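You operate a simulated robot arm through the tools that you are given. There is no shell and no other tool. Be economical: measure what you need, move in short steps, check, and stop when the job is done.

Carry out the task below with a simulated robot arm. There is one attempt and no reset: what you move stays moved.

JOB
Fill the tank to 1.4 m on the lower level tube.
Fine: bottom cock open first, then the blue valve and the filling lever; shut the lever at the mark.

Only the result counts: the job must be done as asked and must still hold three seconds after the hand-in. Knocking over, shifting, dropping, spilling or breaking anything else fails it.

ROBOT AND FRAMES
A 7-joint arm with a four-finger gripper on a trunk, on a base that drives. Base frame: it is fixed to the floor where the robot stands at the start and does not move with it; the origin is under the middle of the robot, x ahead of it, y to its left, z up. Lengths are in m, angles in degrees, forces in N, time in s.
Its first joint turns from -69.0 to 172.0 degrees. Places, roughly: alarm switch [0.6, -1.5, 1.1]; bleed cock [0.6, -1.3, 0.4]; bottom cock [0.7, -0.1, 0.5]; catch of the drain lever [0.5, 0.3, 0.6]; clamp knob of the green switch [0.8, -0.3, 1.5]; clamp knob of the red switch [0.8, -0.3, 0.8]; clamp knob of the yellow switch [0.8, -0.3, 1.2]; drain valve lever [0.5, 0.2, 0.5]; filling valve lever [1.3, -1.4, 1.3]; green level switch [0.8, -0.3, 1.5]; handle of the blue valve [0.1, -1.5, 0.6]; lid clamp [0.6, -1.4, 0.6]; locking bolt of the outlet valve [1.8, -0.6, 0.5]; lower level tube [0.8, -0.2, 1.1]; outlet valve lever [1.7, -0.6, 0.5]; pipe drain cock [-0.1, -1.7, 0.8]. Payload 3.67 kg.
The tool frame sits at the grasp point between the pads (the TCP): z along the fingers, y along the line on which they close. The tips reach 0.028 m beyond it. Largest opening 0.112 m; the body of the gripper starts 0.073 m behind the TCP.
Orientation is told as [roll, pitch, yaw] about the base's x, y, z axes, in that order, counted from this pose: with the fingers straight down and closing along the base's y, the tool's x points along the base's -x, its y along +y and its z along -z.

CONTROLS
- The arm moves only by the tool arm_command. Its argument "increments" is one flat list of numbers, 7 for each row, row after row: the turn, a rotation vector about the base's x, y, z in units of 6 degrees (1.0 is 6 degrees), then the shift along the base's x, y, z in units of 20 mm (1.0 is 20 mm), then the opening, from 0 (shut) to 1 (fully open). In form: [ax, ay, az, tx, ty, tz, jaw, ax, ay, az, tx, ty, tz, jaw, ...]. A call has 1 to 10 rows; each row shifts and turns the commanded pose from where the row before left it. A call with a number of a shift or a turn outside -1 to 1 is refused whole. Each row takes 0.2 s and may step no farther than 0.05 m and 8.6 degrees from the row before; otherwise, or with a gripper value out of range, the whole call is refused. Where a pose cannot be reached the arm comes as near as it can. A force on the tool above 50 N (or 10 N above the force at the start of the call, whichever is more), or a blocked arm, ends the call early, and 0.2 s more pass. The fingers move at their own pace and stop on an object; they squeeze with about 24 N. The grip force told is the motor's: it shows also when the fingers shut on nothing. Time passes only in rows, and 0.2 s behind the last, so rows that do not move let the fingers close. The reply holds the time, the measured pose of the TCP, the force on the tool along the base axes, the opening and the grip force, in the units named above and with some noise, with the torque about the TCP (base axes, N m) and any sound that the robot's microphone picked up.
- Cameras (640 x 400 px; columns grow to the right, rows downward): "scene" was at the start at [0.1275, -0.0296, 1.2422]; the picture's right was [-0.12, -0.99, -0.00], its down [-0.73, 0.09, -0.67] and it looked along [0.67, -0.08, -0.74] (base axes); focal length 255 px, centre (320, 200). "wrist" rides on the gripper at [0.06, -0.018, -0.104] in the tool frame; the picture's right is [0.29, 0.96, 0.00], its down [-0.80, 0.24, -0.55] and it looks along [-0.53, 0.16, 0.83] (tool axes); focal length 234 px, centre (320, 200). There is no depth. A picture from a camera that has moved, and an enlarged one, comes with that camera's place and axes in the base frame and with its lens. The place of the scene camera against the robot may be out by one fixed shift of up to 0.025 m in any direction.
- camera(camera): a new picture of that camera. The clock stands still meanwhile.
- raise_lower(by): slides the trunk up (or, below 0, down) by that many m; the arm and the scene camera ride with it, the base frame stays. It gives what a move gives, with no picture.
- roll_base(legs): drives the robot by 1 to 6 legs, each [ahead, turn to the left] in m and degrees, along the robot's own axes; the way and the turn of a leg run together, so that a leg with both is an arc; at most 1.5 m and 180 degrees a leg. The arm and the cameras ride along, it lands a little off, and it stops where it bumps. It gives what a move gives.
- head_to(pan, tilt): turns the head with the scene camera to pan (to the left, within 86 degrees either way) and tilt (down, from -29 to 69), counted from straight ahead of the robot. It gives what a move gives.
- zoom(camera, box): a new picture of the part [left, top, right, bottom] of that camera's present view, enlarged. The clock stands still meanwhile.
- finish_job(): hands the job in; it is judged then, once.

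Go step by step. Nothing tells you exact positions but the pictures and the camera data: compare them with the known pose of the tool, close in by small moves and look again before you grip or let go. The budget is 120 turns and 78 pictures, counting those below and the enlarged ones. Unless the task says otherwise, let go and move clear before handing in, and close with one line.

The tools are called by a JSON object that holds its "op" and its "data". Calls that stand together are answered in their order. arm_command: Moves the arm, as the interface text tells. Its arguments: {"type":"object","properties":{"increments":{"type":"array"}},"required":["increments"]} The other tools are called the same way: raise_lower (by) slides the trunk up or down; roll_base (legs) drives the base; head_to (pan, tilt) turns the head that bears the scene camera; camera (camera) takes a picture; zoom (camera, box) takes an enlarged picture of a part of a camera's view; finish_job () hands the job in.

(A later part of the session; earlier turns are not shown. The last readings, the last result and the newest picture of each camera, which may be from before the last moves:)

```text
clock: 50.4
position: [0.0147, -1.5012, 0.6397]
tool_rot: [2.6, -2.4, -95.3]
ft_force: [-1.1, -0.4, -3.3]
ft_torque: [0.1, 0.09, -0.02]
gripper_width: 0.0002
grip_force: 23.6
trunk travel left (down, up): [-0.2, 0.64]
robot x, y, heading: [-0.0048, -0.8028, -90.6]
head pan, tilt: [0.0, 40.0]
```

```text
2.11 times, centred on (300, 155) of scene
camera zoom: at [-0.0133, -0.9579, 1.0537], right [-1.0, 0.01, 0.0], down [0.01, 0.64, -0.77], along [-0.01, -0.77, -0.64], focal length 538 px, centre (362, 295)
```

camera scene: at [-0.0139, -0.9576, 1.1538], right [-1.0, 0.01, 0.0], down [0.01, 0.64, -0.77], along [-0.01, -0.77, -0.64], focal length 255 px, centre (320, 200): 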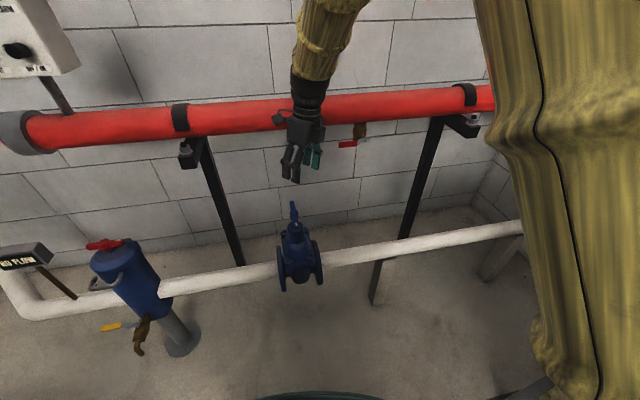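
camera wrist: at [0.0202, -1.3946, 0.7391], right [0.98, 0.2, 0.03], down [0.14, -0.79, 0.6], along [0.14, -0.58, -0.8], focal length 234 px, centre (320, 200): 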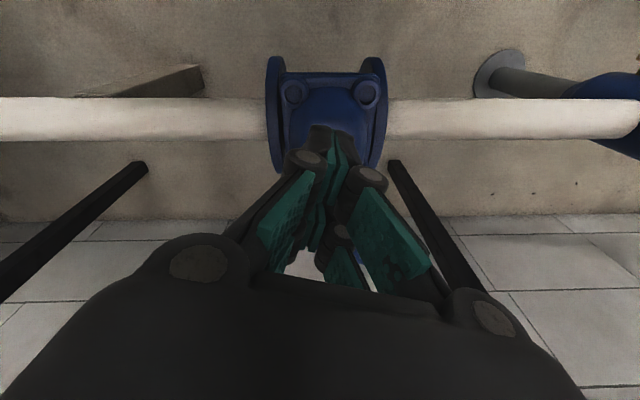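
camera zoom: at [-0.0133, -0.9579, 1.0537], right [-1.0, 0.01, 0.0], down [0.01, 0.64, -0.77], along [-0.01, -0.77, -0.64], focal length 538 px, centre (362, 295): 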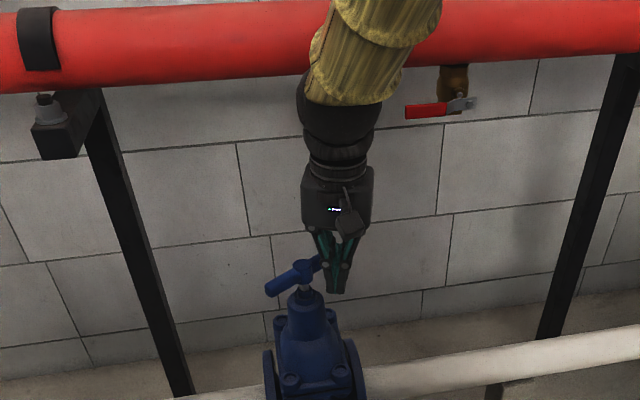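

It's a multi-turn valve opening counter-clockwise. I'll continue orbiting the fingers around the hub.

{"op": "arm_command", "data": {"increments": [0, 0, 0, 0.195, -0.915, 0, 0, 0, 0, 0, 0.55, -0.755, 0, 0, 0, 0, 0, 0.81, -0.47, 0, 0, 0, 0, 0, 0.93, -0.1, 0, 0, 0, 0, 0, 0.89, 0.29, 0, 0, 0, 0, 0, 0.695, 0.625, 0, 0, 0, 0, 0, 0.38, 0.855, 0, 0, 0, 0, 0, 0, 0.94, 0, 0, 0, 0, 0, -0.38, 0.855, 0, 0, 0, 0, 0, -0.695, 0.625, 0, 0]}}

{"op": "zoom", "data": {"camera": "scene", "box": [230, 60, 370, 250]}}

```text
clock: 52.5
position: [0.0827, -1.4613, 0.643]
tool_rot: [3.0, -2.4, -95.3]
ft_force: [7.1, 1.5, 3.9]
ft_torque: [-0.06, 0.05, 0.1]
gripper_width: 0.0
grip_force: 24.1
trunk travel left (down, up): [-0.2, 0.64]
robot x, y, heading: [-0.0035, -0.8014, -90.7]
head pan, tilt: [0.0, 40.0]
```

```text
2.11 times, centred on (300, 155) of scene
camera zoom: at [-0.0126, -0.9574, 1.0538], right [-1.0, 0.01, 0.0], down [0.01, 0.64, -0.77], along [-0.01, -0.77, -0.64], focal length 538 px, centre (362, 295)
```

zoom: 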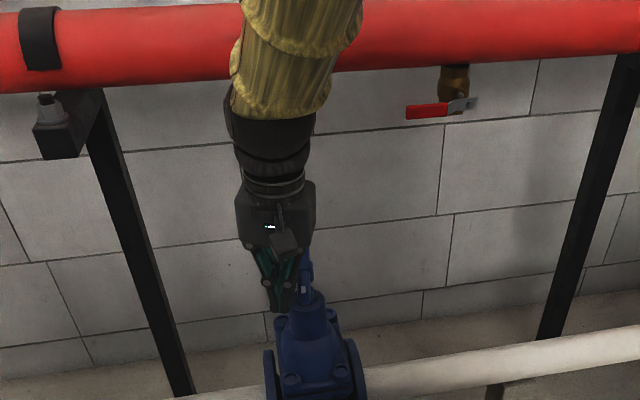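

One full turn done. Continue.

{"op": "arm_command", "data": {"increments": [0, 0, 0, -0.89, 0.29, 0, 0, 0, 0, 0, -0.93, -0.1, 0, 0, 0, 0, 0, -0.81, -0.47, 0, 0, 0, 0, 0, -0.55, -0.755, 0, 0, 0, 0, 0, -0.195, -0.915, 0, 0, 0, 0, 0, 0.195, -0.915, 0, 0, 0, 0, 0, 0.55, -0.755, 0, 0, 0, 0, 0, 0.81, -0.47, 0, 0, 0, 0, 0, 0.93, -0.1, 0, 0, 0, 0, 0, 0.89, 0.29, 0, 0]}}

{"op": "arm_command", "data": {"increments": [0, 0, 0, 0.695, 0.625, 0, 0, 0, 0, 0, 0.38, 0.855, 0, 0, 0, 0, 0, 0, 0.94, 0, 0, 0, 0, 0, -0.38, 0.855, 0, 0, 0, 0, 0, -0.695, 0.625, 0, 0, 0, 0, 0, -0.89, 0.29, 0, 0, 0, 0, 0, -0.93, -0.1, 0, 0, 0, 0, 0, -0.81, -0.47, 0, 0, 0, 0, 0, -0.55, -0.755, 0, 0, 0, 0, 0, -0.195, -0.915, 0, 0]}}

{"op": "camera", "data": {"camera": "scene"}}

```text
clock: 53.0
position: [0.0795, -1.4555, 0.6411]
tool_rot: [2.9, -2.8, -94.3]
ft_force: [3.6, 4.0, 1.2]
ft_torque: [-0.04, 0.0, 0.04]
gripper_width: 0.0
grip_force: 24.0
trunk travel left (down, up): [-0.2, 0.64]
robot x, y, heading: [-0.0084, -0.8022, -90.7]
head pan, tilt: [0.0, 40.0]
stopped in row 2: the force on the tool passed its limit at 69 N (the readings are from after the stop); the commanded pose is now the measured one
```

```text
clock: 55.2
position: [0.0119, -1.4164, 0.6406]
tool_rot: [2.7, -2.7, -94.5]
ft_force: [0.7, 0.3, 0.3]
ft_torque: [-0.02, -0.02, 0.01]
gripper_width: 0.0
grip_force: 24.1
trunk travel left (down, up): [-0.2, 0.64]
robot x, y, heading: [-0.005, -0.8022, -90.6]
head pan, tilt: [0.0, 40.0]
```

```text
41 pictures are left
camera scene: at [-0.0128, -0.9578, 1.0537], right [-1.0, 0.01, 0.0], down [0.01, 0.64, -0.77], along [-0.01, -0.77, -0.64], focal length 255 px, centre (320, 200)
```

scene: 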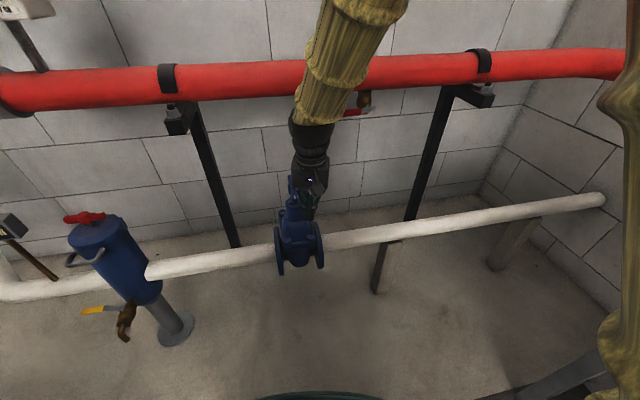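

The second turn met a hard stop at 69 N after one full turn — probably fully open. I'll re-test by one more gentle push.

{"op": "arm_command", "data": {"increments": [0, 0, 0, 0.9, 0.4, 0, 0, 0, 0, 0, 1, 0, 0, 0, 0, 0, 0, 1, 0, 0, 0, 0, 0, 0, 0.9, -0.5, 0, 0, 0, 0, 0, 0, -1, 0, 0, 0, 0, 0, 0, -1, 0, 0, 0, 0, 0, -0.5, 0, 0, 0, 0, 0, 0, -0.3, 0, 0, 0, 0, 0, 0, -0.3, 0, 0, 0, 0, 0, 0, -0.3, 0, 0, 0]}}

{"op": "camera", "data": {"camera": "wrist"}}

```text
clock: 57.0
position: [0.0797, -1.4597, 0.6408]
tool_rot: [2.8, -3.0, -94.0]
ft_force: [5.2, 1.9, 3.9]
ft_torque: [-0.04, 0.11, 0.03]
gripper_width: 0.0
grip_force: 23.5
trunk travel left (down, up): [-0.2, 0.64]
robot x, y, heading: [-0.0041, -0.802, -90.2]
head pan, tilt: [0.0, 40.0]
stopped in row 9: the force on the tool passed its limit at 57 N (the readings are from after the stop); the commanded pose is now the measured one
```

```text
40 pictures are left
camera wrist: at [0.0611, -1.3927, 0.7393], right [0.97, 0.22, 0.03], down [0.16, -0.78, 0.61], along [0.16, -0.59, -0.79], focal length 234 px, centre (320, 200)
```

wrist: 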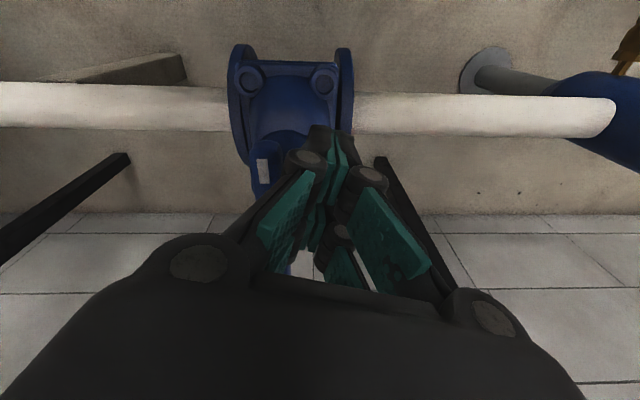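

Firm stop: the valve is fully turned open. Back off, raise up, then go to the filling lever.

{"op": "arm_command", "data": {"increments": [0, 0, 0, 0.5, 0.3, 0, 0, 0, 0, 0, 0, 0.5, 0.5, 0, 0, 0, 0, 0, 0.5, 1, 0, 0, 0, 0, 0, 0.5, 1, 0, 0, 0, 0, 0, 0.5, 1, 0, 0, 0, 0, 0, 1, 1, 0, 0, 0, 0, 0, 1, 1, 0, 0, 0, 0, 0, 1, 1, 0]}}

{"op": "raise_lower", "data": {"by": 0.35}}

{"op": "head_to", "data": {"pan": 60, "tilt": 20}}

{"op": "camera", "data": {"camera": "scene"}}

```text
clock: 58.8
position: [0.0902, -1.3516, 0.7677]
tool_rot: [2.5, -3.0, -94.0]
ft_force: [-0.5, -1.6, 0.1]
ft_torque: [-0.03, -0.01, -0.04]
gripper_width: 0.0
grip_force: 24.1
trunk travel left (down, up): [-0.2, 0.64]
robot x, y, heading: [-0.006, -0.7996, -90.1]
head pan, tilt: [0.0, 40.0]
```

```text
clock: 62.2
position: [0.0892, -1.3523, 1.1193]
tool_rot: [2.8, -3.0, -94.1]
ft_force: [0.9, -0.5, -0.2]
ft_torque: [-0.01, 0.02, 0.0]
gripper_width: 0.0
grip_force: 23.7
trunk travel left (down, up): [-0.55, 0.29]
robot x, y, heading: [-0.0057, -0.8047, -90.4]
head pan, tilt: [0.0, 40.0]
```

```text
clock: 63.5
position: [0.0889, -1.352, 1.1185]
tool_rot: [2.8, -3.0, -94.0]
ft_force: [0.1, -0.4, 0.3]
ft_torque: [-0.01, 0.03, -0.01]
gripper_width: 0.0
grip_force: 23.5
trunk travel left (down, up): [-0.55, 0.29]
robot x, y, heading: [-0.0053, -0.8063, -90.5]
head pan, tilt: [60.0, 20.0]
```

```text
39 pictures are left
camera scene: at [-0.0453, -0.9592, 1.4301], right [-0.94, 0.35, 0.0], down [0.14, 0.37, -0.92], along [-0.32, -0.86, -0.39], focal length 255 px, centre (320, 200)
```

scene: 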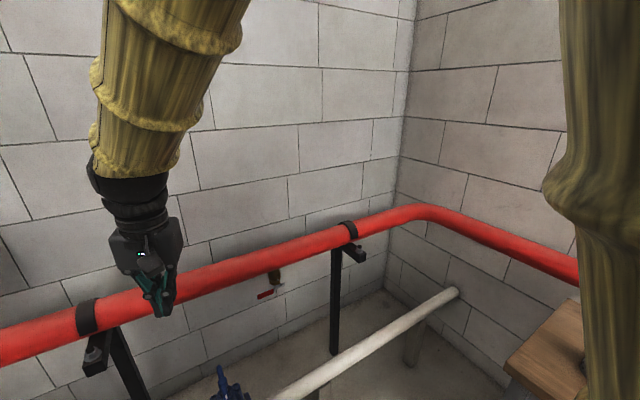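

The head view doesn't match the commanded pan; retake.

{"op": "head_to", "data": {"pan": 50, "tilt": 15}}

{"op": "camera", "data": {"camera": "scene"}}

```text
clock: 64.3
position: [0.0888, -1.3521, 1.1201]
tool_rot: [2.7, -3.0, -93.9]
ft_force: [0.1, -0.6, -0.4]
ft_torque: [0.02, -0.01, -0.01]
gripper_width: 0.0003
grip_force: 24.1
trunk travel left (down, up): [-0.55, 0.29]
robot x, y, heading: [-0.0041, -0.8027, -90.3]
head pan, tilt: [50.0, 15.0]
```

```text
38 pictures are left
camera scene: at [-0.0377, -0.9625, 1.443], right [-0.96, 0.27, 0.0], down [0.07, 0.25, -0.97], along [-0.26, -0.93, -0.26], focal length 255 px, centre (320, 200)
```

scene: 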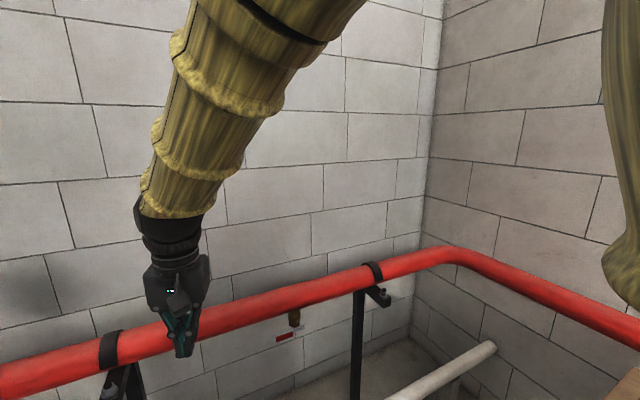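

The arm seems to be in the head's way. I'll turn left and drive to stand between gauge and wall.

{"op": "roll_base", "data": {"legs": [[0, 86], [0.62, 0]]}}

{"op": "head_to", "data": {"pan": -45, "tilt": 15}}

{"op": "camera", "data": {"camera": "scene"}}

```text
clock: 71.4
position: [1.1655, -0.7789, 1.1186]
tool_rot: [2.7, -2.9, -7.3]
ft_force: [0.8, 0.1, 0.1]
ft_torque: [-0.02, 0.06, -0.02]
gripper_width: 0.0
grip_force: 23.7
trunk travel left (down, up): [-0.55, 0.29]
robot x, y, heading: [0.615, -0.8461, -3.5]
head pan, tilt: [50.0, 15.0]
```

```text
clock: 73.1
position: [1.1641, -0.7857, 1.1201]
tool_rot: [2.9, -2.9, -7.2]
ft_force: [-0.4, -0.3, -0.9]
ft_torque: [-0.01, 0.02, -0.02]
gripper_width: 0.0
grip_force: 24.1
trunk travel left (down, up): [-0.55, 0.29]
robot x, y, heading: [0.6124, -0.8458, -3.7]
head pan, tilt: [-45.0, 15.0]
```

```text
37 pictures are left
camera scene: at [0.7226, -0.9261, 1.4441], right [-0.75, -0.66, 0.01], down [-0.17, 0.19, -0.97], along [0.64, -0.73, -0.25], focal length 255 px, centre (320, 200)
```

scene: 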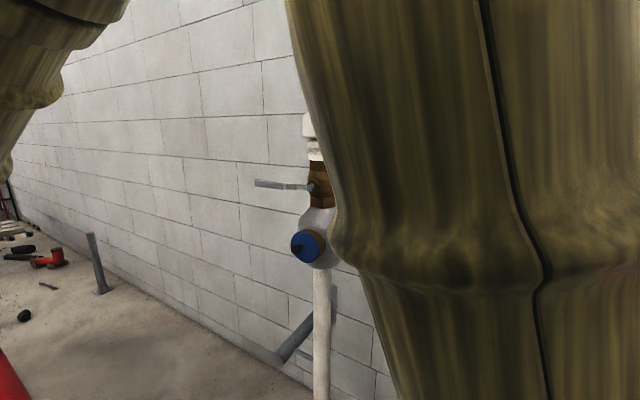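

The lever is ahead-right, horizontal and shut. Check first that I can see the gauge from here.

{"op": "head_to", "data": {"pan": 78, "tilt": 5}}

{"op": "camera", "data": {"camera": "scene"}}

{"op": "camera", "data": {"camera": "wrist"}}

```text
clock: 75.2
position: [1.1655, -0.7864, 1.1202]
tool_rot: [3.1, -3.0, -7.3]
ft_force: [-0.1, 0.1, 0.5]
ft_torque: [-0.03, 0.02, -0.01]
gripper_width: 0.0
grip_force: 24.5
trunk travel left (down, up): [-0.55, 0.29]
robot x, y, heading: [0.6104, -0.845, -3.7]
head pan, tilt: [78.0, 5.0]
```

```text
36 pictures are left
camera scene: at [0.6857, -0.7674, 1.4591], right [0.96, -0.27, 0.0], down [-0.02, -0.09, -1.0], along [0.27, 0.96, -0.09], focal length 255 px, centre (320, 200)
```

scene: 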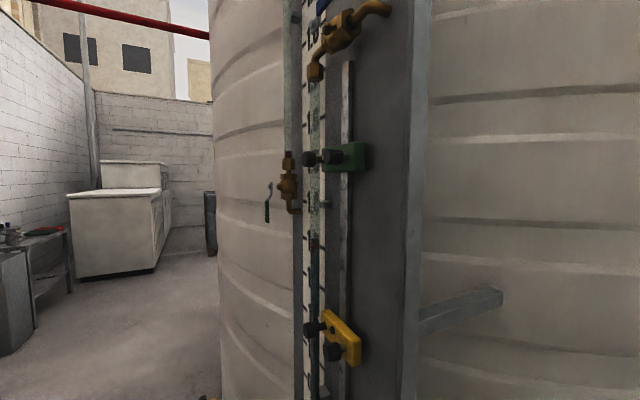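

```text
35 pictures are left
camera wrist: at [1.0974, -0.8016, 1.2184], right [-0.17, 0.99, 0.03], down [0.79, 0.11, 0.61], along [0.59, 0.13, -0.79], focal length 234 px, centre (320, 200)
```

wrist: 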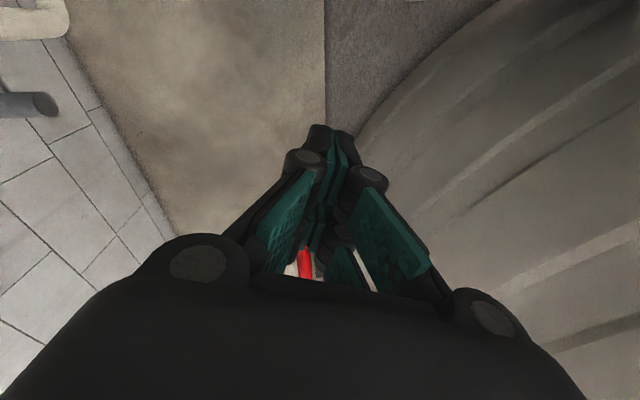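

{"op": "zoom", "data": {"camera": "scene", "box": [270, 130, 370, 300]}}

```text
2.35 times, centred on (320, 215) of scene
camera zoom: at [0.6857, -0.7674, 1.4591], right [0.96, -0.27, 0.0], down [-0.02, -0.09, -1.0], along [0.27, 0.96, -0.09], focal length 601 px, centre (320, 165)
```

zoom: 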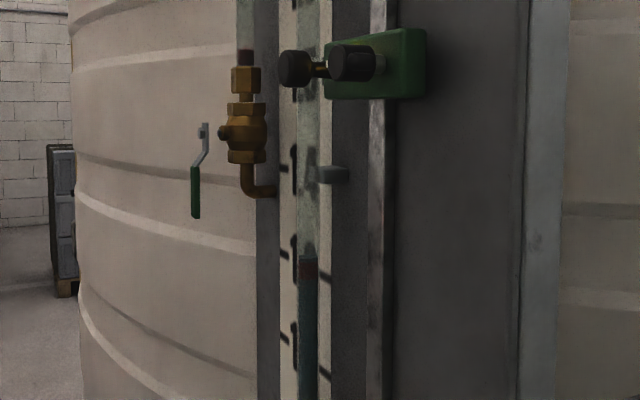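

From here I can compare the float with the clip at 1.4. Now I'll turn the tool toward the wall (fingers closing vertically) and move toward the lever.

{"op": "arm_command", "data": {"increments": [-1, 0, 0, 0, -1, 0.8, 0, -1, 0, 0, 0, -1, 0.8, 0, -1, 0, 0, 0, -1, 0.8, 0, -1, 0, 0, 0, -1, 0.8, 0, -1, 0, 0, 0, -1, 0.8, 0, -1, 0, 0, 0, -0.5, 0.8, 0, -1, 0, 0, 0, -0.5, 0.8, 0, -1, 0, 0, 0, 0, 0.8, 0, -1, 0, 0, 0, 0, 0.8, 0, -1, 0, 0, 0, 0, 0.8, 0]}}

{"op": "head_to", "data": {"pan": -45, "tilt": 15}}

{"op": "camera", "data": {"camera": "wrist"}}

{"op": "camera", "data": {"camera": "scene"}}

```text
clock: 77.4
position: [1.1657, -0.9058, 1.2815]
tool_rot: [-57.3, -7.8, -0.9]
ft_force: [0.4, 0.4, -0.4]
ft_torque: [-0.05, -0.01, -0.01]
gripper_width: 0.0
grip_force: 23.9
trunk travel left (down, up): [-0.55, 0.29]
robot x, y, heading: [0.6091, -0.8462, -3.6]
head pan, tilt: [78.0, 5.0]
```

```text
clock: 79.4
position: [1.1655, -0.9065, 1.28]
tool_rot: [-57.1, -7.8, -1.1]
ft_force: [0.3, 1.0, -0.8]
ft_torque: [0.0, 0.01, 0.02]
gripper_width: 0.0
grip_force: 24.0
trunk travel left (down, up): [-0.55, 0.29]
robot x, y, heading: [0.611, -0.844, -3.8]
head pan, tilt: [-45.0, 15.0]
```

```text
33 pictures are left
camera wrist: at [1.098, -0.828, 1.3419], right [-0.17, 0.52, -0.84], down [0.79, 0.58, 0.21], along [0.59, -0.62, -0.51], focal length 234 px, centre (320, 200)
```

wrist: 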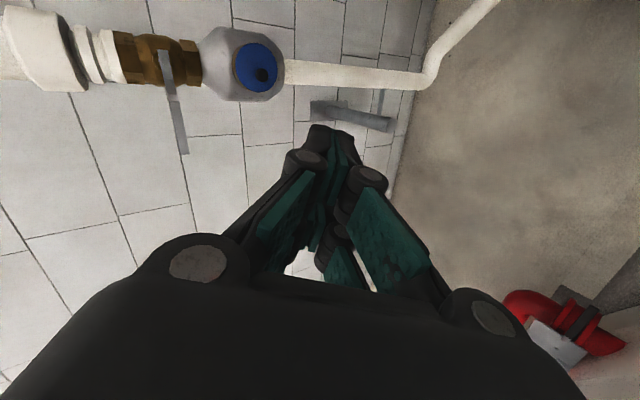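

```text
32 pictures are left
camera scene: at [0.7227, -0.9259, 1.4441], right [-0.75, -0.66, 0.01], down [-0.17, 0.19, -0.97], along [0.64, -0.73, -0.25], focal length 255 px, centre (320, 200)
```

scene: 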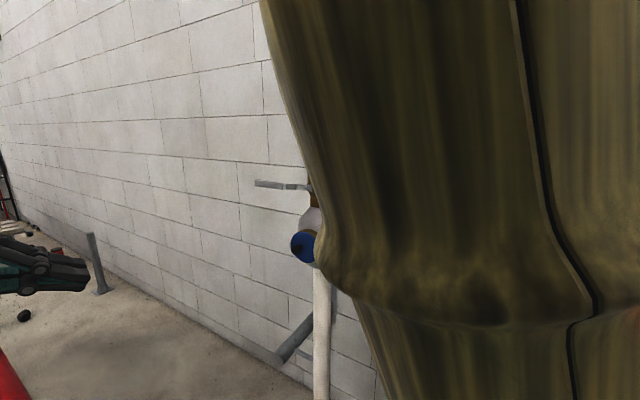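

Lever: pivot ≈[1.21, -1.44, 1.305], tip ≈[1.375, -1.375, 1.305]. Finish the roll and approach with open jaws.

{"op": "arm_command", "data": {"increments": [-0.6, 0, 0, 0.8, -1, 0.2, 0.72, -0.6, 0, 0, 0.8, -1, 0.2, 0.72, -0.6, 0, 0, 0.8, -1, 0.2, 0.72, -0.6, 0, 0, 0.8, -1, 0.2, 0.72, -0.6, 0, 0, 0.8, -1, 0.2, 0.72, -0.6, 0, 0, 0.8, -1, 0.2, 0.72, -0.6, 0, 0, 0.8, -1, 0, 0.72, -0.6, 0, 0, 0.8, -1, 0, 0.72, -0.6, 0, 0, 0.8, -1, 0, 0.72, 0, 0, 0, 0.5, -1, 0, 0.72]}}

{"op": "camera", "data": {"camera": "wrist"}}

```text
clock: 81.8
position: [1.3122, -1.1542, 1.3129]
tool_rot: [-83.8, -9.0, 0.9]
ft_force: [0.0, -0.4, -0.3]
ft_torque: [0.0, 0.01, -0.02]
gripper_width: 0.0806
grip_force: 0.0
trunk travel left (down, up): [-0.55, 0.29]
robot x, y, heading: [0.6108, -0.8484, -3.7]
head pan, tilt: [-45.0, 15.0]
stopped in row 10: the arm was blocked; the commanded pose is now the measured one
```

```text
31 pictures are left
camera wrist: at [1.2469, -1.0545, 1.3316], right [-0.14, 0.1, -0.99], down [0.81, 0.59, -0.05], along [0.57, -0.8, -0.16], focal length 234 px, centre (320, 200)
```

wrist: 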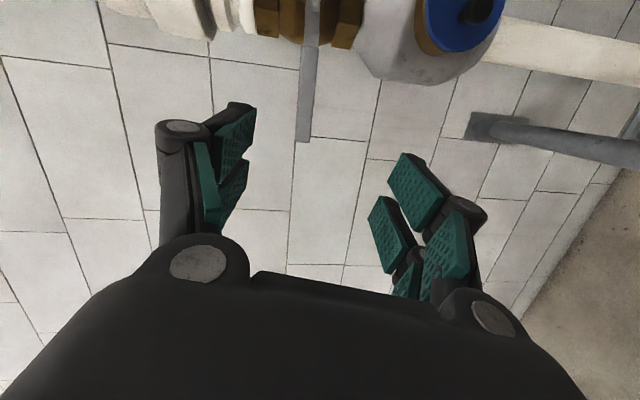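

Joint limits block further reach from this heading. I'll retract, swing the tool forward, turn the base right 35° so the lever is dead ahead (the gauge stays in view at the head's left limit).

{"op": "arm_command", "data": {"increments": [0, 0, 0.5, -0.8, 1, 0, 0.72, 0, 0, 1, -0.8, 1, 0, 0.72, 0, 0, 1, -0.8, 1, 0, 0.72, 0, 0, 1, -0.8, 1, 0, 0.72, 0, 0, 1, -0.8, 1, 0, 0.72, 0, 0, 1, -0.8, 1, 0, 0.72, 0, 0, 1, -0.8, 1, 0, 0.72, 0, 0, 1, -0.8, 1, 0, 0.72, 0, 0, 1, -0.8, 1, 0, 0.72, 0, 0, 1, -0.8, 1, 0, 0.72]}}

```text
clock: 84.0
position: [1.1501, -0.9513, 1.313]
tool_rot: [-84.0, -8.8, 58.0]
ft_force: [-0.1, -0.8, 0.3]
ft_torque: [-0.03, 0.0, -0.01]
gripper_width: 0.0805
grip_force: 0.0
trunk travel left (down, up): [-0.55, 0.29]
robot x, y, heading: [0.6101, -0.8451, -3.5]
head pan, tilt: [-45.0, 15.0]
```

{"op": "roll_base", "data": {"legs": [[0, -35]]}}

{"op": "head_to", "data": {"pan": 86, "tilt": 5}}

{"op": "camera", "data": {"camera": "scene"}}

{"op": "camera", "data": {"camera": "wrist"}}

```text
clock: 86.1
position: [0.9901, -1.2421, 1.3131]
tool_rot: [-83.8, -9.1, 22.9]
ft_force: [-0.1, -0.4, -0.2]
ft_torque: [-0.01, -0.03, 0.01]
gripper_width: 0.0805
grip_force: 0.2
trunk travel left (down, up): [-0.55, 0.29]
robot x, y, heading: [0.6151, -0.847, -38.7]
head pan, tilt: [-45.0, 15.0]
```

```text
clock: 88.2
position: [0.9945, -1.2453, 1.3111]
tool_rot: [-83.7, -9.0, 22.9]
ft_force: [-0.8, 0.5, 0.7]
ft_torque: [-0.01, 0.01, 0.02]
gripper_width: 0.0805
grip_force: 0.0
trunk travel left (down, up): [-0.55, 0.29]
robot x, y, heading: [0.6094, -0.8441, -38.8]
head pan, tilt: [85.9, 5.0]
```

```text
30 pictures are left
camera scene: at [0.7067, -0.8228, 1.46], right [0.73, -0.68, 0.0], down [-0.06, -0.07, -1.0], along [0.68, 0.73, -0.09], focal length 255 px, centre (320, 200)
```

scene: 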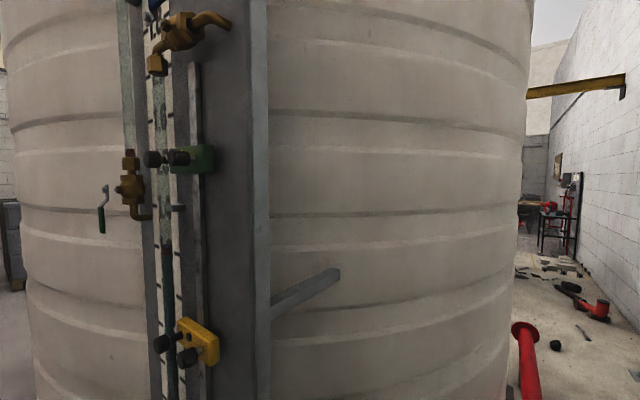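

```text
29 pictures are left
camera wrist: at [0.8966, -1.1778, 1.3294], right [-0.17, 0.04, -0.98], down [0.53, 0.85, -0.05], along [0.83, -0.53, -0.16], focal length 234 px, centre (320, 200)
```

wrist: 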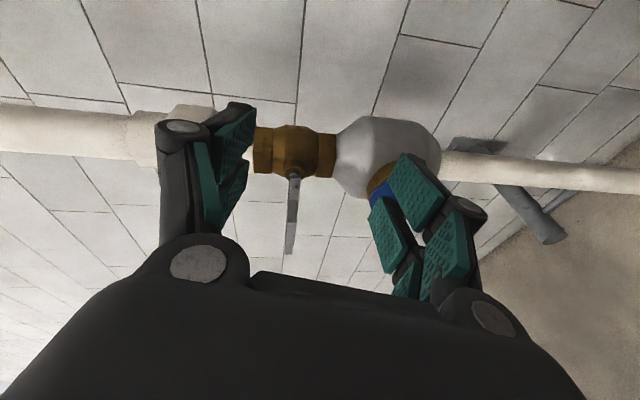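

Gauge still visible at the left of the head view. Now slide the open jaws across in front of the lever.

{"op": "arm_command", "data": {"increments": [0, 0, 0, 1, 0, 0, 0.8, 0, 0, 0, 1, 0, 0, 0.8, 0, 0, 0, 1, 0, 0, 0.8, 0, 0, 0, 1, 0, 0, 0.8, 0, 0, 0, 1, 0, 0, 0.8, 0, 0, 0, 1, 0, 0, 0.8, 0, 0, 0, 1, 0, 0, 0.8, 0, 0, 0, 1, 0, 0, 0.8, 0, 0, 0, 1, 0, 0, 0.8, 0, 0, 0, 1, 0, 0, 0.8]}}

{"op": "arm_command", "data": {"increments": [0, 0, 0, 1, 0, 0, 0.8, 0, 0, 0, 1, 0, 0, 0.8, 0, 0, 0, 1, 0, 0, 0.8, 0, 0, 0, 0.9, 0, 0, 0.8, 0, 0, 0, 0, 0, 0, 0.8]}}

{"op": "camera", "data": {"camera": "wrist"}}

```text
clock: 90.4
position: [1.1959, -1.2455, 1.3103]
tool_rot: [-83.8, -8.7, 22.9]
ft_force: [0.8, -0.3, -0.7]
ft_torque: [-0.02, -0.02, -0.02]
gripper_width: 0.0897
grip_force: 0.2
trunk travel left (down, up): [-0.55, 0.29]
robot x, y, heading: [0.6116, -0.841, -38.8]
head pan, tilt: [85.9, 5.0]
```

```text
clock: 91.8
position: [1.2554, -1.2763, 1.3511]
tool_rot: [-81.4, -14.5, 21.7]
ft_force: [-0.5, -0.7, 0.2]
ft_torque: [-0.04, -0.02, 0.01]
gripper_width: 0.0896
grip_force: 0.1
trunk travel left (down, up): [-0.55, 0.29]
robot x, y, heading: [0.6111, -0.8458, -38.7]
head pan, tilt: [85.9, 5.0]
stopped in row 5: the arm was blocked; the commanded pose is now the measured one
```

```text
28 pictures are left
camera wrist: at [1.1572, -1.2075, 1.3672], right [-0.09, 0.12, -0.99], down [0.54, 0.84, 0.05], along [0.84, -0.53, -0.14], focal length 234 px, centre (320, 200)
```

wrist: 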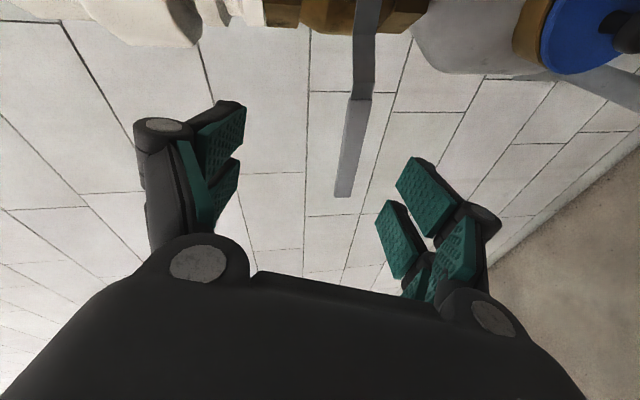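

Blocked again — wrist is at a limit because the forearm comes from above. I'll lower the trunk and raise the arm relative to it.

{"op": "arm_command", "data": {"increments": [0, 0, 0, -0.5, 1, -0.5, 0.8, 0, 0, 0, -0.5, 1, -0.5, 0.8]}}

{"op": "raise_lower", "data": {"by": -0.3}}

{"op": "arm_command", "data": {"increments": [0, 0, 0, 0, 0, 1, 0.8, 0, 0, 0, 0, 0, 1, 0.8, 0, 0, 0, 0, 0, 1, 0.8, 0, 0, 0, 0, 0, 1, 0.8, 0, 0, 0, 0, 0, 1, 0.8, 0, 0, 0, 0, 0, 1, 0.8, 0, 0, 0, 0, 0, 1, 0.8, 0, 0, 0, 0, 0, 1, 0.8, 0, 0, 0, 0, 0, 1, 0.8, 0, 0, 0, 0, 0, 1, 0.8]}}

```text
clock: 92.4
position: [1.2372, -1.2339, 1.3277]
tool_rot: [-81.7, -14.1, 21.6]
ft_force: [-0.1, 0.7, -0.2]
ft_torque: [-0.01, 0.0, -0.02]
gripper_width: 0.0897
grip_force: 0.0
trunk travel left (down, up): [-0.55, 0.29]
robot x, y, heading: [0.6102, -0.8447, -38.9]
head pan, tilt: [85.9, 5.0]
```

```text
clock: 95.4
position: [1.2363, -1.2347, 1.0283]
tool_rot: [-81.7, -14.2, 21.7]
ft_force: [0.5, 0.2, 0.4]
ft_torque: [0.0, 0.05, -0.03]
gripper_width: 0.0897
grip_force: 0.0
trunk travel left (down, up): [-0.25, 0.59]
robot x, y, heading: [0.6118, -0.8453, -38.6]
head pan, tilt: [85.9, 5.0]
```

```text
clock: 97.6
position: [1.2362, -1.2344, 1.2289]
tool_rot: [-81.7, -14.2, 21.8]
ft_force: [-0.6, 0.3, -0.9]
ft_torque: [-0.04, -0.03, 0.01]
gripper_width: 0.0897
grip_force: 0.0
trunk travel left (down, up): [-0.25, 0.59]
robot x, y, heading: [0.6165, -0.8473, -38.6]
head pan, tilt: [85.9, 5.0]
```

{"op": "arm_command", "data": {"increments": [-0.29, 0.72, 0, 0.5, 0, 1, 0.8, -0.29, 0.72, 0, 0.5, 0, 1, 0.8, -0.29, 0.72, 0, 0.5, 0, 1, 0.8, 0, 0, 0, 0.5, 0, 1, 0.8, 0, 0, 0, 0, 0, 0, 0.8]}}

{"op": "camera", "data": {"camera": "wrist"}}

```text
clock: 98.8
position: [1.2777, -1.2342, 1.3101]
tool_rot: [-81.6, -0.2, 21.6]
ft_force: [0.1, 0.6, 0.4]
ft_torque: [0.0, -0.03, -0.03]
gripper_width: 0.0895
grip_force: 0.1
trunk travel left (down, up): [-0.25, 0.59]
robot x, y, heading: [0.6154, -0.8458, -38.7]
head pan, tilt: [85.9, 5.0]
```

```text
27 pictures are left
camera wrist: at [1.1845, -1.1631, 1.3405], right [-0.32, 0.02, -0.95], down [0.53, 0.84, -0.15], along [0.79, -0.55, -0.28], focal length 234 px, centre (320, 200)
```

wrist: 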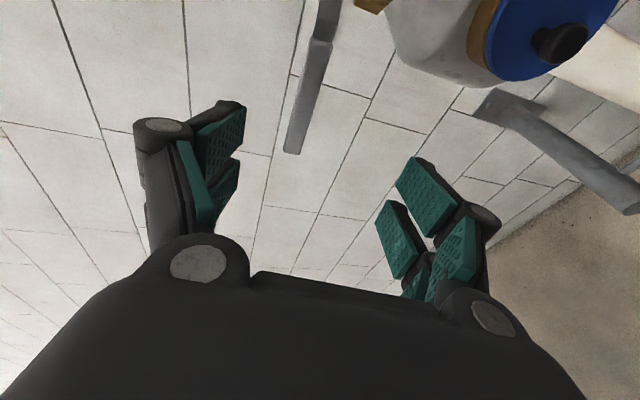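

Clear now. Advance so the lever sits between the fingers.

{"op": "arm_command", "data": {"increments": [0, 0, 0, 0.35, -0.98, 0, 0.8, 0, 0, 0, 0.35, -0.98, 0, 0.8, 0, 0, 0, 0.35, -0.98, 0, 0.8, 0, 0, 0, 0.35, -0.98, 0, 0.8, 0, 0, 0, 0.35, -0.98, 0, 0.8, 0, 0, 0, 0.35, -0.98, 0, 0.8, 0, 0, 0, 0, 0, 0, 0.8]}}

{"op": "camera", "data": {"camera": "wrist"}}

{"op": "zoom", "data": {"camera": "scene", "box": [60, 40, 240, 300]}}

```text
clock: 100.6
position: [1.2817, -1.3952, 1.3414]
tool_rot: [-80.1, -4.8, 20.9]
ft_force: [0.2, -1.1, 0.0]
ft_torque: [-0.02, 0.0, 0.01]
gripper_width: 0.0897
grip_force: 0.0
trunk travel left (down, up): [-0.25, 0.59]
robot x, y, heading: [0.6098, -0.8436, -38.6]
head pan, tilt: [85.9, 5.0]
stopped in row 7: the arm was blocked; the commanded pose is now the measured one
```

```text
26 pictures are left
camera wrist: at [1.1883, -1.3242, 1.3707], right [-0.25, 0.08, -0.96], down [0.54, 0.84, -0.07], along [0.8, -0.54, -0.26], focal length 234 px, centre (320, 200)
```

wrist: 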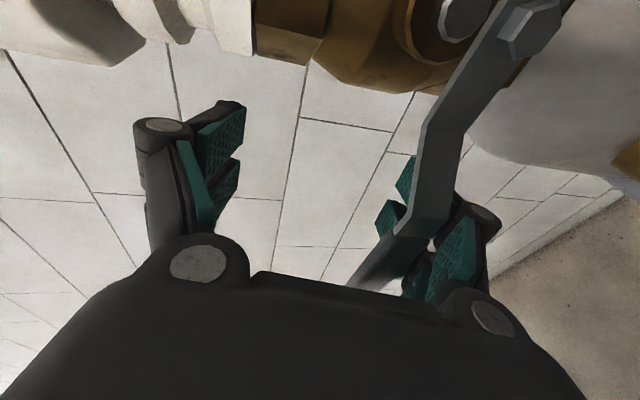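

```text
1.54 times, centred on (150, 170) of scene
camera zoom: at [0.709, -0.8238, 1.1599], right [0.74, -0.68, 0.0], down [-0.06, -0.07, -1.0], along [0.68, 0.73, -0.09], focal length 393 px, centre (582, 246)
```

zoom: 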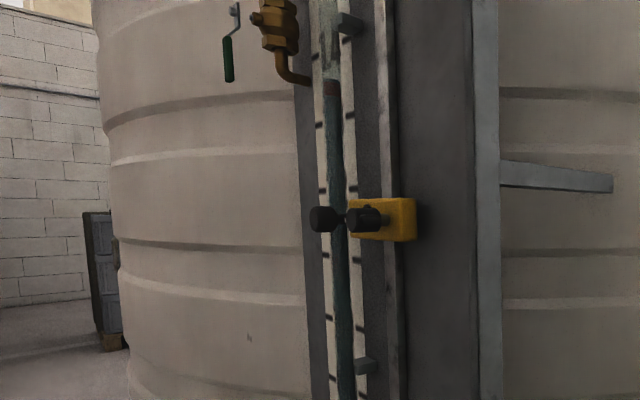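

The jaws straddle the lever but the posture is again at a limit (drifting up). I'll retract, lower the trunk more and re-raise the arm to get freedom.

{"op": "arm_command", "data": {"increments": [0, 0, 0, -0.3, 1, 0, 0.8, 0, 0, 0, -0.3, 1, 0, 0.8, 0, 0, 0, -0.3, 1, 0, 0.8, 0, 0, 0, -0.3, 1, 0, 0.8, 0, 0, 0, -0.3, 1, 0, 0.8, 0, 0, 0, -0.3, 1, 0, 0.8, 0, 0, 0, 0, 0.5, 0, 0.8]}}

{"op": "raise_lower", "data": {"by": -0.22}}

{"op": "arm_command", "data": {"increments": [0, 0, 0, 0.3, 0, 1, 0.8, 0, 0, 0, 0.3, 0, 1, 0.8, 0, 0, 0, 0.3, 0, 1, 0.8, 0, 0, 0, 0.3, 0, 1, 0.8, 0, 0, 0, 0.3, 0, 1, 0.8, 0, 0, 0, 0, 0, 1, 0.8, 0, 0, 0, 0, 0, 1, 0.8, 0, 0, 0, 0, 0, 1, 0.8, 0, 0, 0, 0, 0, 1, 0.8]}}

```text
clock: 102.2
position: [1.2496, -1.2612, 1.3388]
tool_rot: [-80.2, -4.4, 20.9]
ft_force: [1.1, 0.8, -0.6]
ft_torque: [-0.03, -0.02, -0.06]
gripper_width: 0.0896
grip_force: 0.1
trunk travel left (down, up): [-0.25, 0.59]
robot x, y, heading: [0.6127, -0.8453, -38.3]
head pan, tilt: [85.9, 5.0]
```

```text
clock: 104.5
position: [1.2478, -1.2625, 1.1189]
tool_rot: [-80.1, -4.5, 20.9]
ft_force: [-0.7, -0.7, 0.0]
ft_torque: [-0.01, -0.03, 0.03]
gripper_width: 0.0897
grip_force: 0.1
trunk travel left (down, up): [-0.03, 0.81]
robot x, y, heading: [0.6101, -0.8453, -38.9]
head pan, tilt: [85.9, 5.0]
```

```text
clock: 106.7
position: [1.2015, -1.3576, 1.3326]
tool_rot: [-77.4, -10.8, 17.7]
ft_force: [-0.7, 1.0, 0.3]
ft_torque: [-0.03, 0.0, -0.01]
gripper_width: 0.0895
grip_force: 0.2
out of reach, approached as far as the arm can: row 9
trunk travel left (down, up): [-0.03, 0.81]
robot x, y, heading: [0.6104, -0.8436, -38.6]
head pan, tilt: [85.9, 5.0]
stopped in row 9: the arm was blocked; the commanded pose is now the measured one
```

The tool pointing right of the arm's radial direction is the problem. I'll back off, yaw the tool toward radial, and restore some trunk height.

{"op": "arm_command", "data": {"increments": [0, 0, 0, 0, 1, 0, 0.8, 0, 0, 0.5, 0, 1, 0, 0.8, 0, 0, 0.6, 0, 1, 0, 0.8, 0, 0, 0.6, 0, 1, 0, 0.8, 0, 0, 0.6, 0, 1, 0, 0.8, 0, 0, 0.6, 0, 1, 0, 0.8, 0, 0, 0.6, 0, 0.5, 0, 0.8, 0, 0, 0.6, 0, 0, 0, 0.8, 0, 0, 0.6, 0, 0, 0, 0.8]}}

{"op": "raise_lower", "data": {"by": 0.15}}

{"op": "arm_command", "data": {"increments": [0, 0, 0, 0.4, 0, -1, 0.8, 0, 0, 0, 0.4, 0, -1, 0.8, 0, 0, 0, 0.4, 0, -1, 0.8, 0, 0, 0, 0.4, 0, -1, 0.8, 0, 0, 0, 0.4, 0, -1, 0.8, 0, 0, 0, 0.4, 0, -1, 0.8, 0, 0, 0, 0.4, 0, -1, 0.8, 0, 0, 0, 0.4, 0, -0.7, 0.8]}}

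```text
clock: 108.7
position: [1.2052, -1.2236, 1.3294]
tool_rot: [-77.6, -10.5, 46.0]
ft_force: [-0.4, -0.1, -0.2]
ft_torque: [0.03, -0.01, 0.0]
gripper_width: 0.0892
grip_force: 0.0
trunk travel left (down, up): [-0.03, 0.81]
robot x, y, heading: [0.6144, -0.8462, -38.7]
head pan, tilt: [85.9, 5.0]
```

```text
clock: 110.5
position: [1.2059, -1.2225, 1.4788]
tool_rot: [-77.6, -10.5, 46.0]
ft_force: [0.4, -0.2, 0.5]
ft_torque: [0.0, 0.04, 0.01]
gripper_width: 0.0895
grip_force: 0.1
trunk travel left (down, up): [-0.18, 0.66]
robot x, y, heading: [0.6104, -0.8439, -38.7]
head pan, tilt: [85.9, 5.0]
```

```text
clock: 112.3
position: [1.2699, -1.2234, 1.3266]
tool_rot: [-77.6, -10.6, 46.0]
ft_force: [0.1, 0.1, -1.1]
ft_torque: [-0.01, 0.04, -0.02]
gripper_width: 0.0895
grip_force: 0.0
trunk travel left (down, up): [-0.18, 0.66]
robot x, y, heading: [0.6107, -0.8445, -38.6]
head pan, tilt: [85.9, 5.0]
```

Free again. Level the tool and check the view.

{"op": "arm_command", "data": {"increments": [-0.68, -0.06, 0, 0, 0, -0.25, 0.8, -0.68, -0.06, 0, 0, 0, -0.25, 0.8, -0.68, -0.06, 0, 0, 0, -0.25, 0.8, -0.68, -0.06, 0, 0, 0, -0.25, 0.8, 0, 0, 0, 0, 0, 0, 0.8]}}

{"op": "camera", "data": {"camera": "wrist"}}

```text
clock: 113.5
position: [1.27, -1.2222, 1.3047]
tool_rot: [-89.8, 0.6, 47.1]
ft_force: [-0.1, -0.4, -0.3]
ft_torque: [0.0, 0.02, -0.02]
gripper_width: 0.0899
grip_force: 0.0
trunk travel left (down, up): [-0.18, 0.66]
robot x, y, heading: [0.6101, -0.842, -38.5]
head pan, tilt: [85.9, 5.0]
```

```text
24 pictures are left
camera wrist: at [1.1532, -1.1957, 1.3231], right [-0.2, -0.22, -0.96], down [0.14, 0.96, -0.25], along [0.97, -0.18, -0.17], focal length 234 px, centre (320, 200)
```

wrist: 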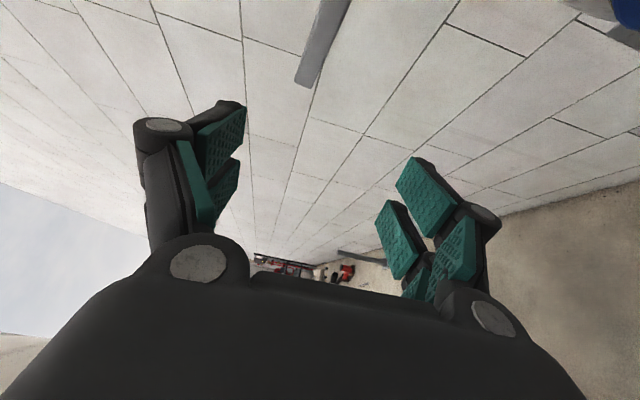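

{"op": "arm_command", "data": {"increments": [0, 0, 0, 0.39, -0.91, 0.05, 0.8, 0, 0, 0, 0.39, -0.91, 0.05, 0.8, 0, 0, 0, 0.39, -0.91, 0.05, 0.8, 0, 0, 0, 0.39, -0.91, 0.05, 0.8, 0, 0, 0, 0.39, -0.91, 0.05, 0.8, 0, 0, 0, 0.39, -0.91, 0.05, 0.8, 0, 0, 0, 0.39, -0.91, 0.05, 0.8, 0, 0, 0, 0, 0, 0, 0.8]}}

{"op": "camera", "data": {"camera": "wrist"}}

```text
clock: 115.3
position: [1.3237, -1.3511, 1.3118]
tool_rot: [-89.9, 0.6, 47.1]
ft_force: [0.4, 0.0, 0.0]
ft_torque: [-0.01, 0.01, 0.04]
gripper_width: 0.0897
grip_force: 0.0
trunk travel left (down, up): [-0.18, 0.66]
robot x, y, heading: [0.612, -0.8424, -38.7]
head pan, tilt: [85.9, 5.0]
```

```text
23 pictures are left
camera wrist: at [1.2074, -1.3234, 1.3302], right [-0.2, -0.22, -0.96], down [0.13, 0.96, -0.25], along [0.97, -0.18, -0.17], focal length 234 px, centre (320, 200)
```

wrist: 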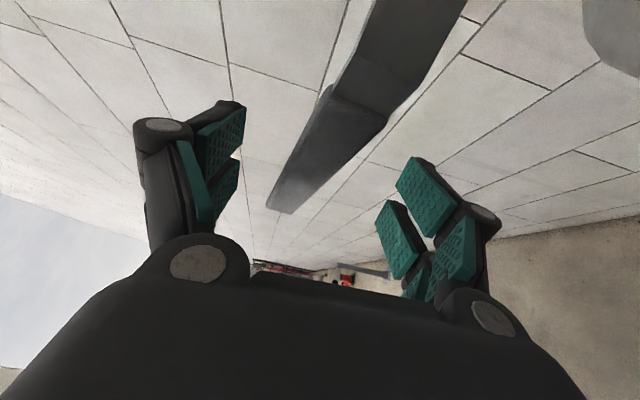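

The lever lies between the fingers. Try pushing it down gently.

{"op": "arm_command", "data": {"increments": [0, 0, 0, 0, 0, -0.8, 0.8, 0, 0, 0, 0, 0, -0.8, 0.8, 0, 0, 0, 0, 0, -0.8, 0.8, 0, 0, 0, 0, 0, -0.5, 0.8, 0, 0, 0, 0, 0, -0.5, 0.8]}}

```text
clock: 116.3
position: [1.3209, -1.3506, 1.2662]
tool_rot: [-90.8, 0.1, 47.1]
ft_force: [3.6, 1.2, 29.0]
ft_torque: [0.03, -0.16, 0.44]
gripper_width: 0.1036
grip_force: 13.0
trunk travel left (down, up): [-0.18, 0.66]
robot x, y, heading: [0.6111, -0.8457, -38.4]
head pan, tilt: [85.9, 5.0]
stopped in row 5: the force on the tool passed its limit at 151 N (the readings are from after the stop); the commanded pose is now the measured one
```

Hard stop downward, so it opens upward. Lift gently with the lower finger.

{"op": "arm_command", "data": {"increments": [0, 0, 0, 0, 0, 1, 0.8, 0, 0, 0, 0, 0, 1, 0.8, 0, 0, 0, 0, 0, 1, 0.8, 0, 0, 0, 0, 0, 1, 0.8, 0, 0, 0, 0, 0, 0.8, 0.8, 0, 0, 0, -0.1, 0, 0.5, 0.8]}}

{"op": "camera", "data": {"camera": "wrist"}}

```text
clock: 117.7
position: [1.322, -1.3518, 1.3647]
tool_rot: [-90.3, 0.3, 47.0]
ft_force: [0.6, 0.7, -0.6]
ft_torque: [0.01, -0.01, 0.01]
gripper_width: 0.09
grip_force: 0.6
trunk travel left (down, up): [-0.18, 0.66]
robot x, y, heading: [0.613, -0.8443, -38.4]
head pan, tilt: [85.9, 5.0]
```

```text
22 pictures are left
camera wrist: at [1.2054, -1.3256, 1.3827], right [-0.2, -0.22, -0.96], down [0.14, 0.96, -0.25], along [0.97, -0.18, -0.16], focal length 234 px, centre (320, 200)
```

wrist: 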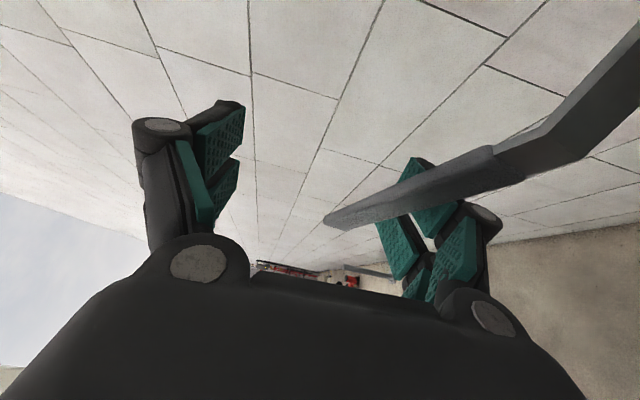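

Now touching. Lift further.

{"op": "arm_command", "data": {"increments": [0, 0, 0, -0.1, 0, 0.8, 0.8, 0, -0.5, 0, -0.2, 0, 0.8, 0.8, 0, -0.5, 0, -0.3, 0, 0.8, 0.8, 0, -0.5, 0, -0.3, 0, 0.8, 0.8]}}

{"op": "camera", "data": {"camera": "wrist"}}

{"op": "zoom", "data": {"camera": "scene", "box": [90, 60, 230, 200]}}

```text
clock: 118.7
position: [1.3042, -1.3513, 1.4302]
tool_rot: [-97.0, -5.9, 47.6]
ft_force: [0.3, 1.6, -1.4]
ft_torque: [0.11, -0.08, -0.07]
gripper_width: 0.091
grip_force: 0.7
trunk travel left (down, up): [-0.18, 0.66]
robot x, y, heading: [0.6117, -0.843, -38.6]
head pan, tilt: [85.9, 5.0]
```

```text
21 pictures are left
camera wrist: at [1.1862, -1.3251, 1.4279], right [-0.04, -0.22, -0.97], down [0.17, 0.96, -0.22], along [0.98, -0.18, 0.0], focal length 234 px, centre (320, 200)
```

wrist: 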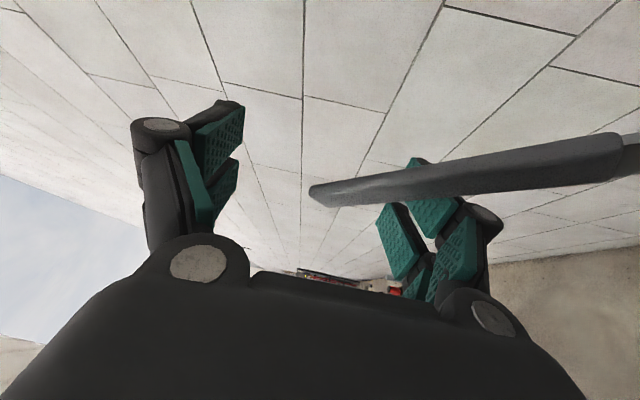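

```text
2.86 times, centred on (160, 130) of scene
camera zoom: at [0.7095, -0.8233, 1.0899], right [0.74, -0.68, 0.0], down [-0.06, -0.07, -1.0], along [0.67, 0.73, -0.09], focal length 730 px, centre (777, 400)
```

zoom: 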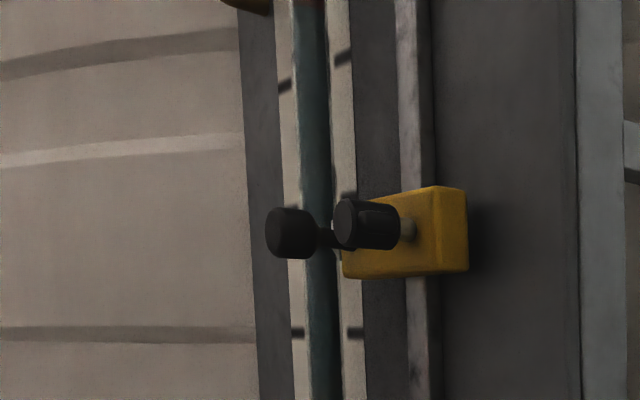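

Lever is lifting freely (about 30–35°). Check the level higher up in the view.

{"op": "zoom", "data": {"camera": "scene", "box": [100, 0, 220, 110]}}

```text
3.64 times, centred on (160, 55) of scene
camera zoom: at [0.7095, -0.8233, 1.0899], right [0.74, -0.68, 0.0], down [-0.06, -0.07, -1.0], along [0.67, 0.73, -0.09], focal length 929 px, centre (902, 727)
```

zoom: 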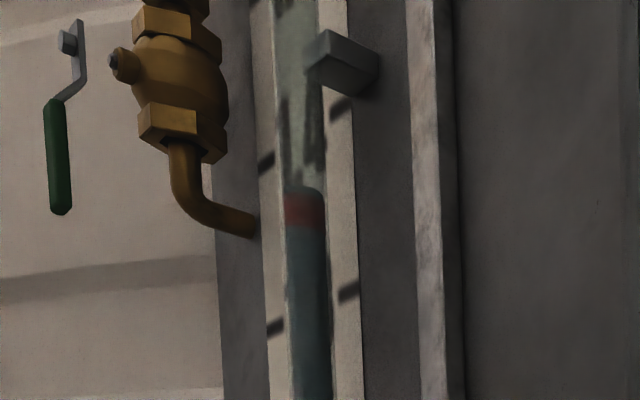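

Float reads ~1.32 and the clip (1.40) is near row 60 of this view. Let some time pass to see whether it fills.

{"op": "arm_command", "data": {"increments": [0, 0, 0, 0, 0, 0, 0.8, 0, 0, 0, 0, 0, 0, 0.8, 0, 0, 0, 0, 0, 0, 0.8, 0, 0, 0, 0, 0, 0, 0.8]}}

{"op": "zoom", "data": {"camera": "scene", "box": [100, 0, 220, 110]}}

```text
clock: 119.7
position: [1.3047, -1.3527, 1.4283]
tool_rot: [-96.9, -5.7, 47.5]
ft_force: [0.3, 1.4, -0.9]
ft_torque: [0.02, -0.04, -0.06]
gripper_width: 0.0897
grip_force: 0.2
trunk travel left (down, up): [-0.18, 0.66]
robot x, y, heading: [0.6128, -0.8462, -38.6]
head pan, tilt: [85.9, 5.0]
```

```text
3.64 times, centred on (160, 55) of scene
camera zoom: at [0.7094, -0.8234, 1.0899], right [0.74, -0.68, 0.0], down [-0.06, -0.07, -1.0], along [0.68, 0.73, -0.09], focal length 929 px, centre (902, 727)
```

zoom: 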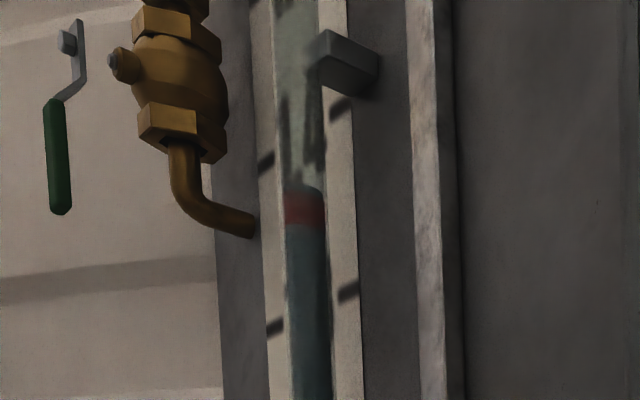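

No noticeable flow yet. Open further.

{"op": "arm_command", "data": {"increments": [0.6, -0.75, 0, -0.8, 0, 0.35, 0.8, 0.6, -0.75, 0, -0.8, 0, 0.35, 0.8, 0.6, -0.75, 0, -0.8, 0, 0.35, 0.8]}}

{"op": "zoom", "data": {"camera": "scene", "box": [100, 0, 220, 110]}}

{"op": "camera", "data": {"camera": "wrist"}}

```text
clock: 120.5
position: [1.2604, -1.3555, 1.4449]
tool_rot: [-99.8, -23.1, 48.2]
ft_force: [-0.6, -1.4, 0.0]
ft_torque: [-0.02, 0.0, 0.02]
gripper_width: 0.0899
grip_force: 0.1
out of reach, approached as far as the arm can: row 2
trunk travel left (down, up): [-0.18, 0.66]
robot x, y, heading: [0.6161, -0.842, -38.4]
head pan, tilt: [85.9, 5.0]
```

```text
3.64 times, centred on (160, 55) of scene
camera zoom: at [0.7078, -0.824, 1.0901], right [0.74, -0.68, 0.01], down [-0.06, -0.07, -1.0], along [0.68, 0.73, -0.09], focal length 929 px, centre (902, 727)
```

zoom: 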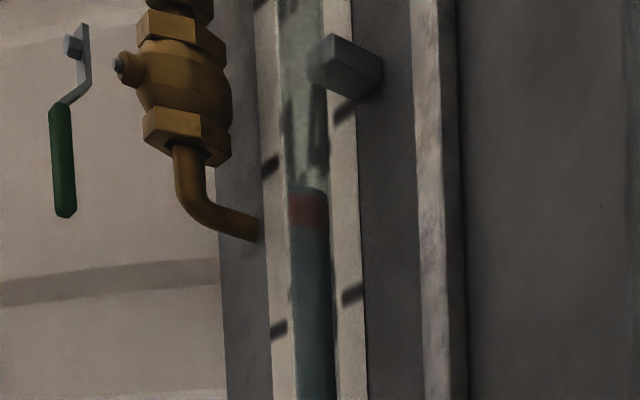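

```text
16 pictures are left
camera wrist: at [1.1454, -1.3262, 1.4203], right [0.19, -0.03, -0.98], down [0.2, 0.98, 0.01], along [0.96, -0.2, 0.19], focal length 234 px, centre (320, 200)
```

wrist: 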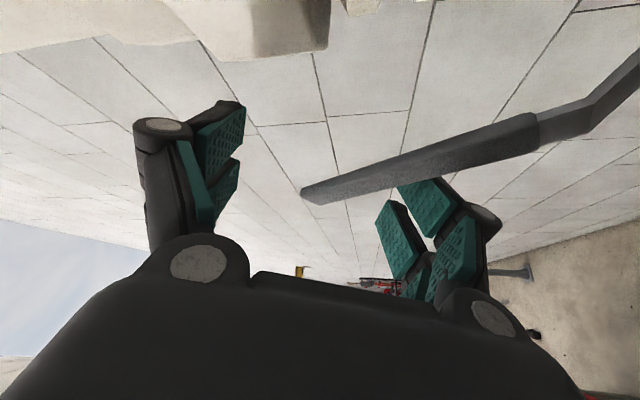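

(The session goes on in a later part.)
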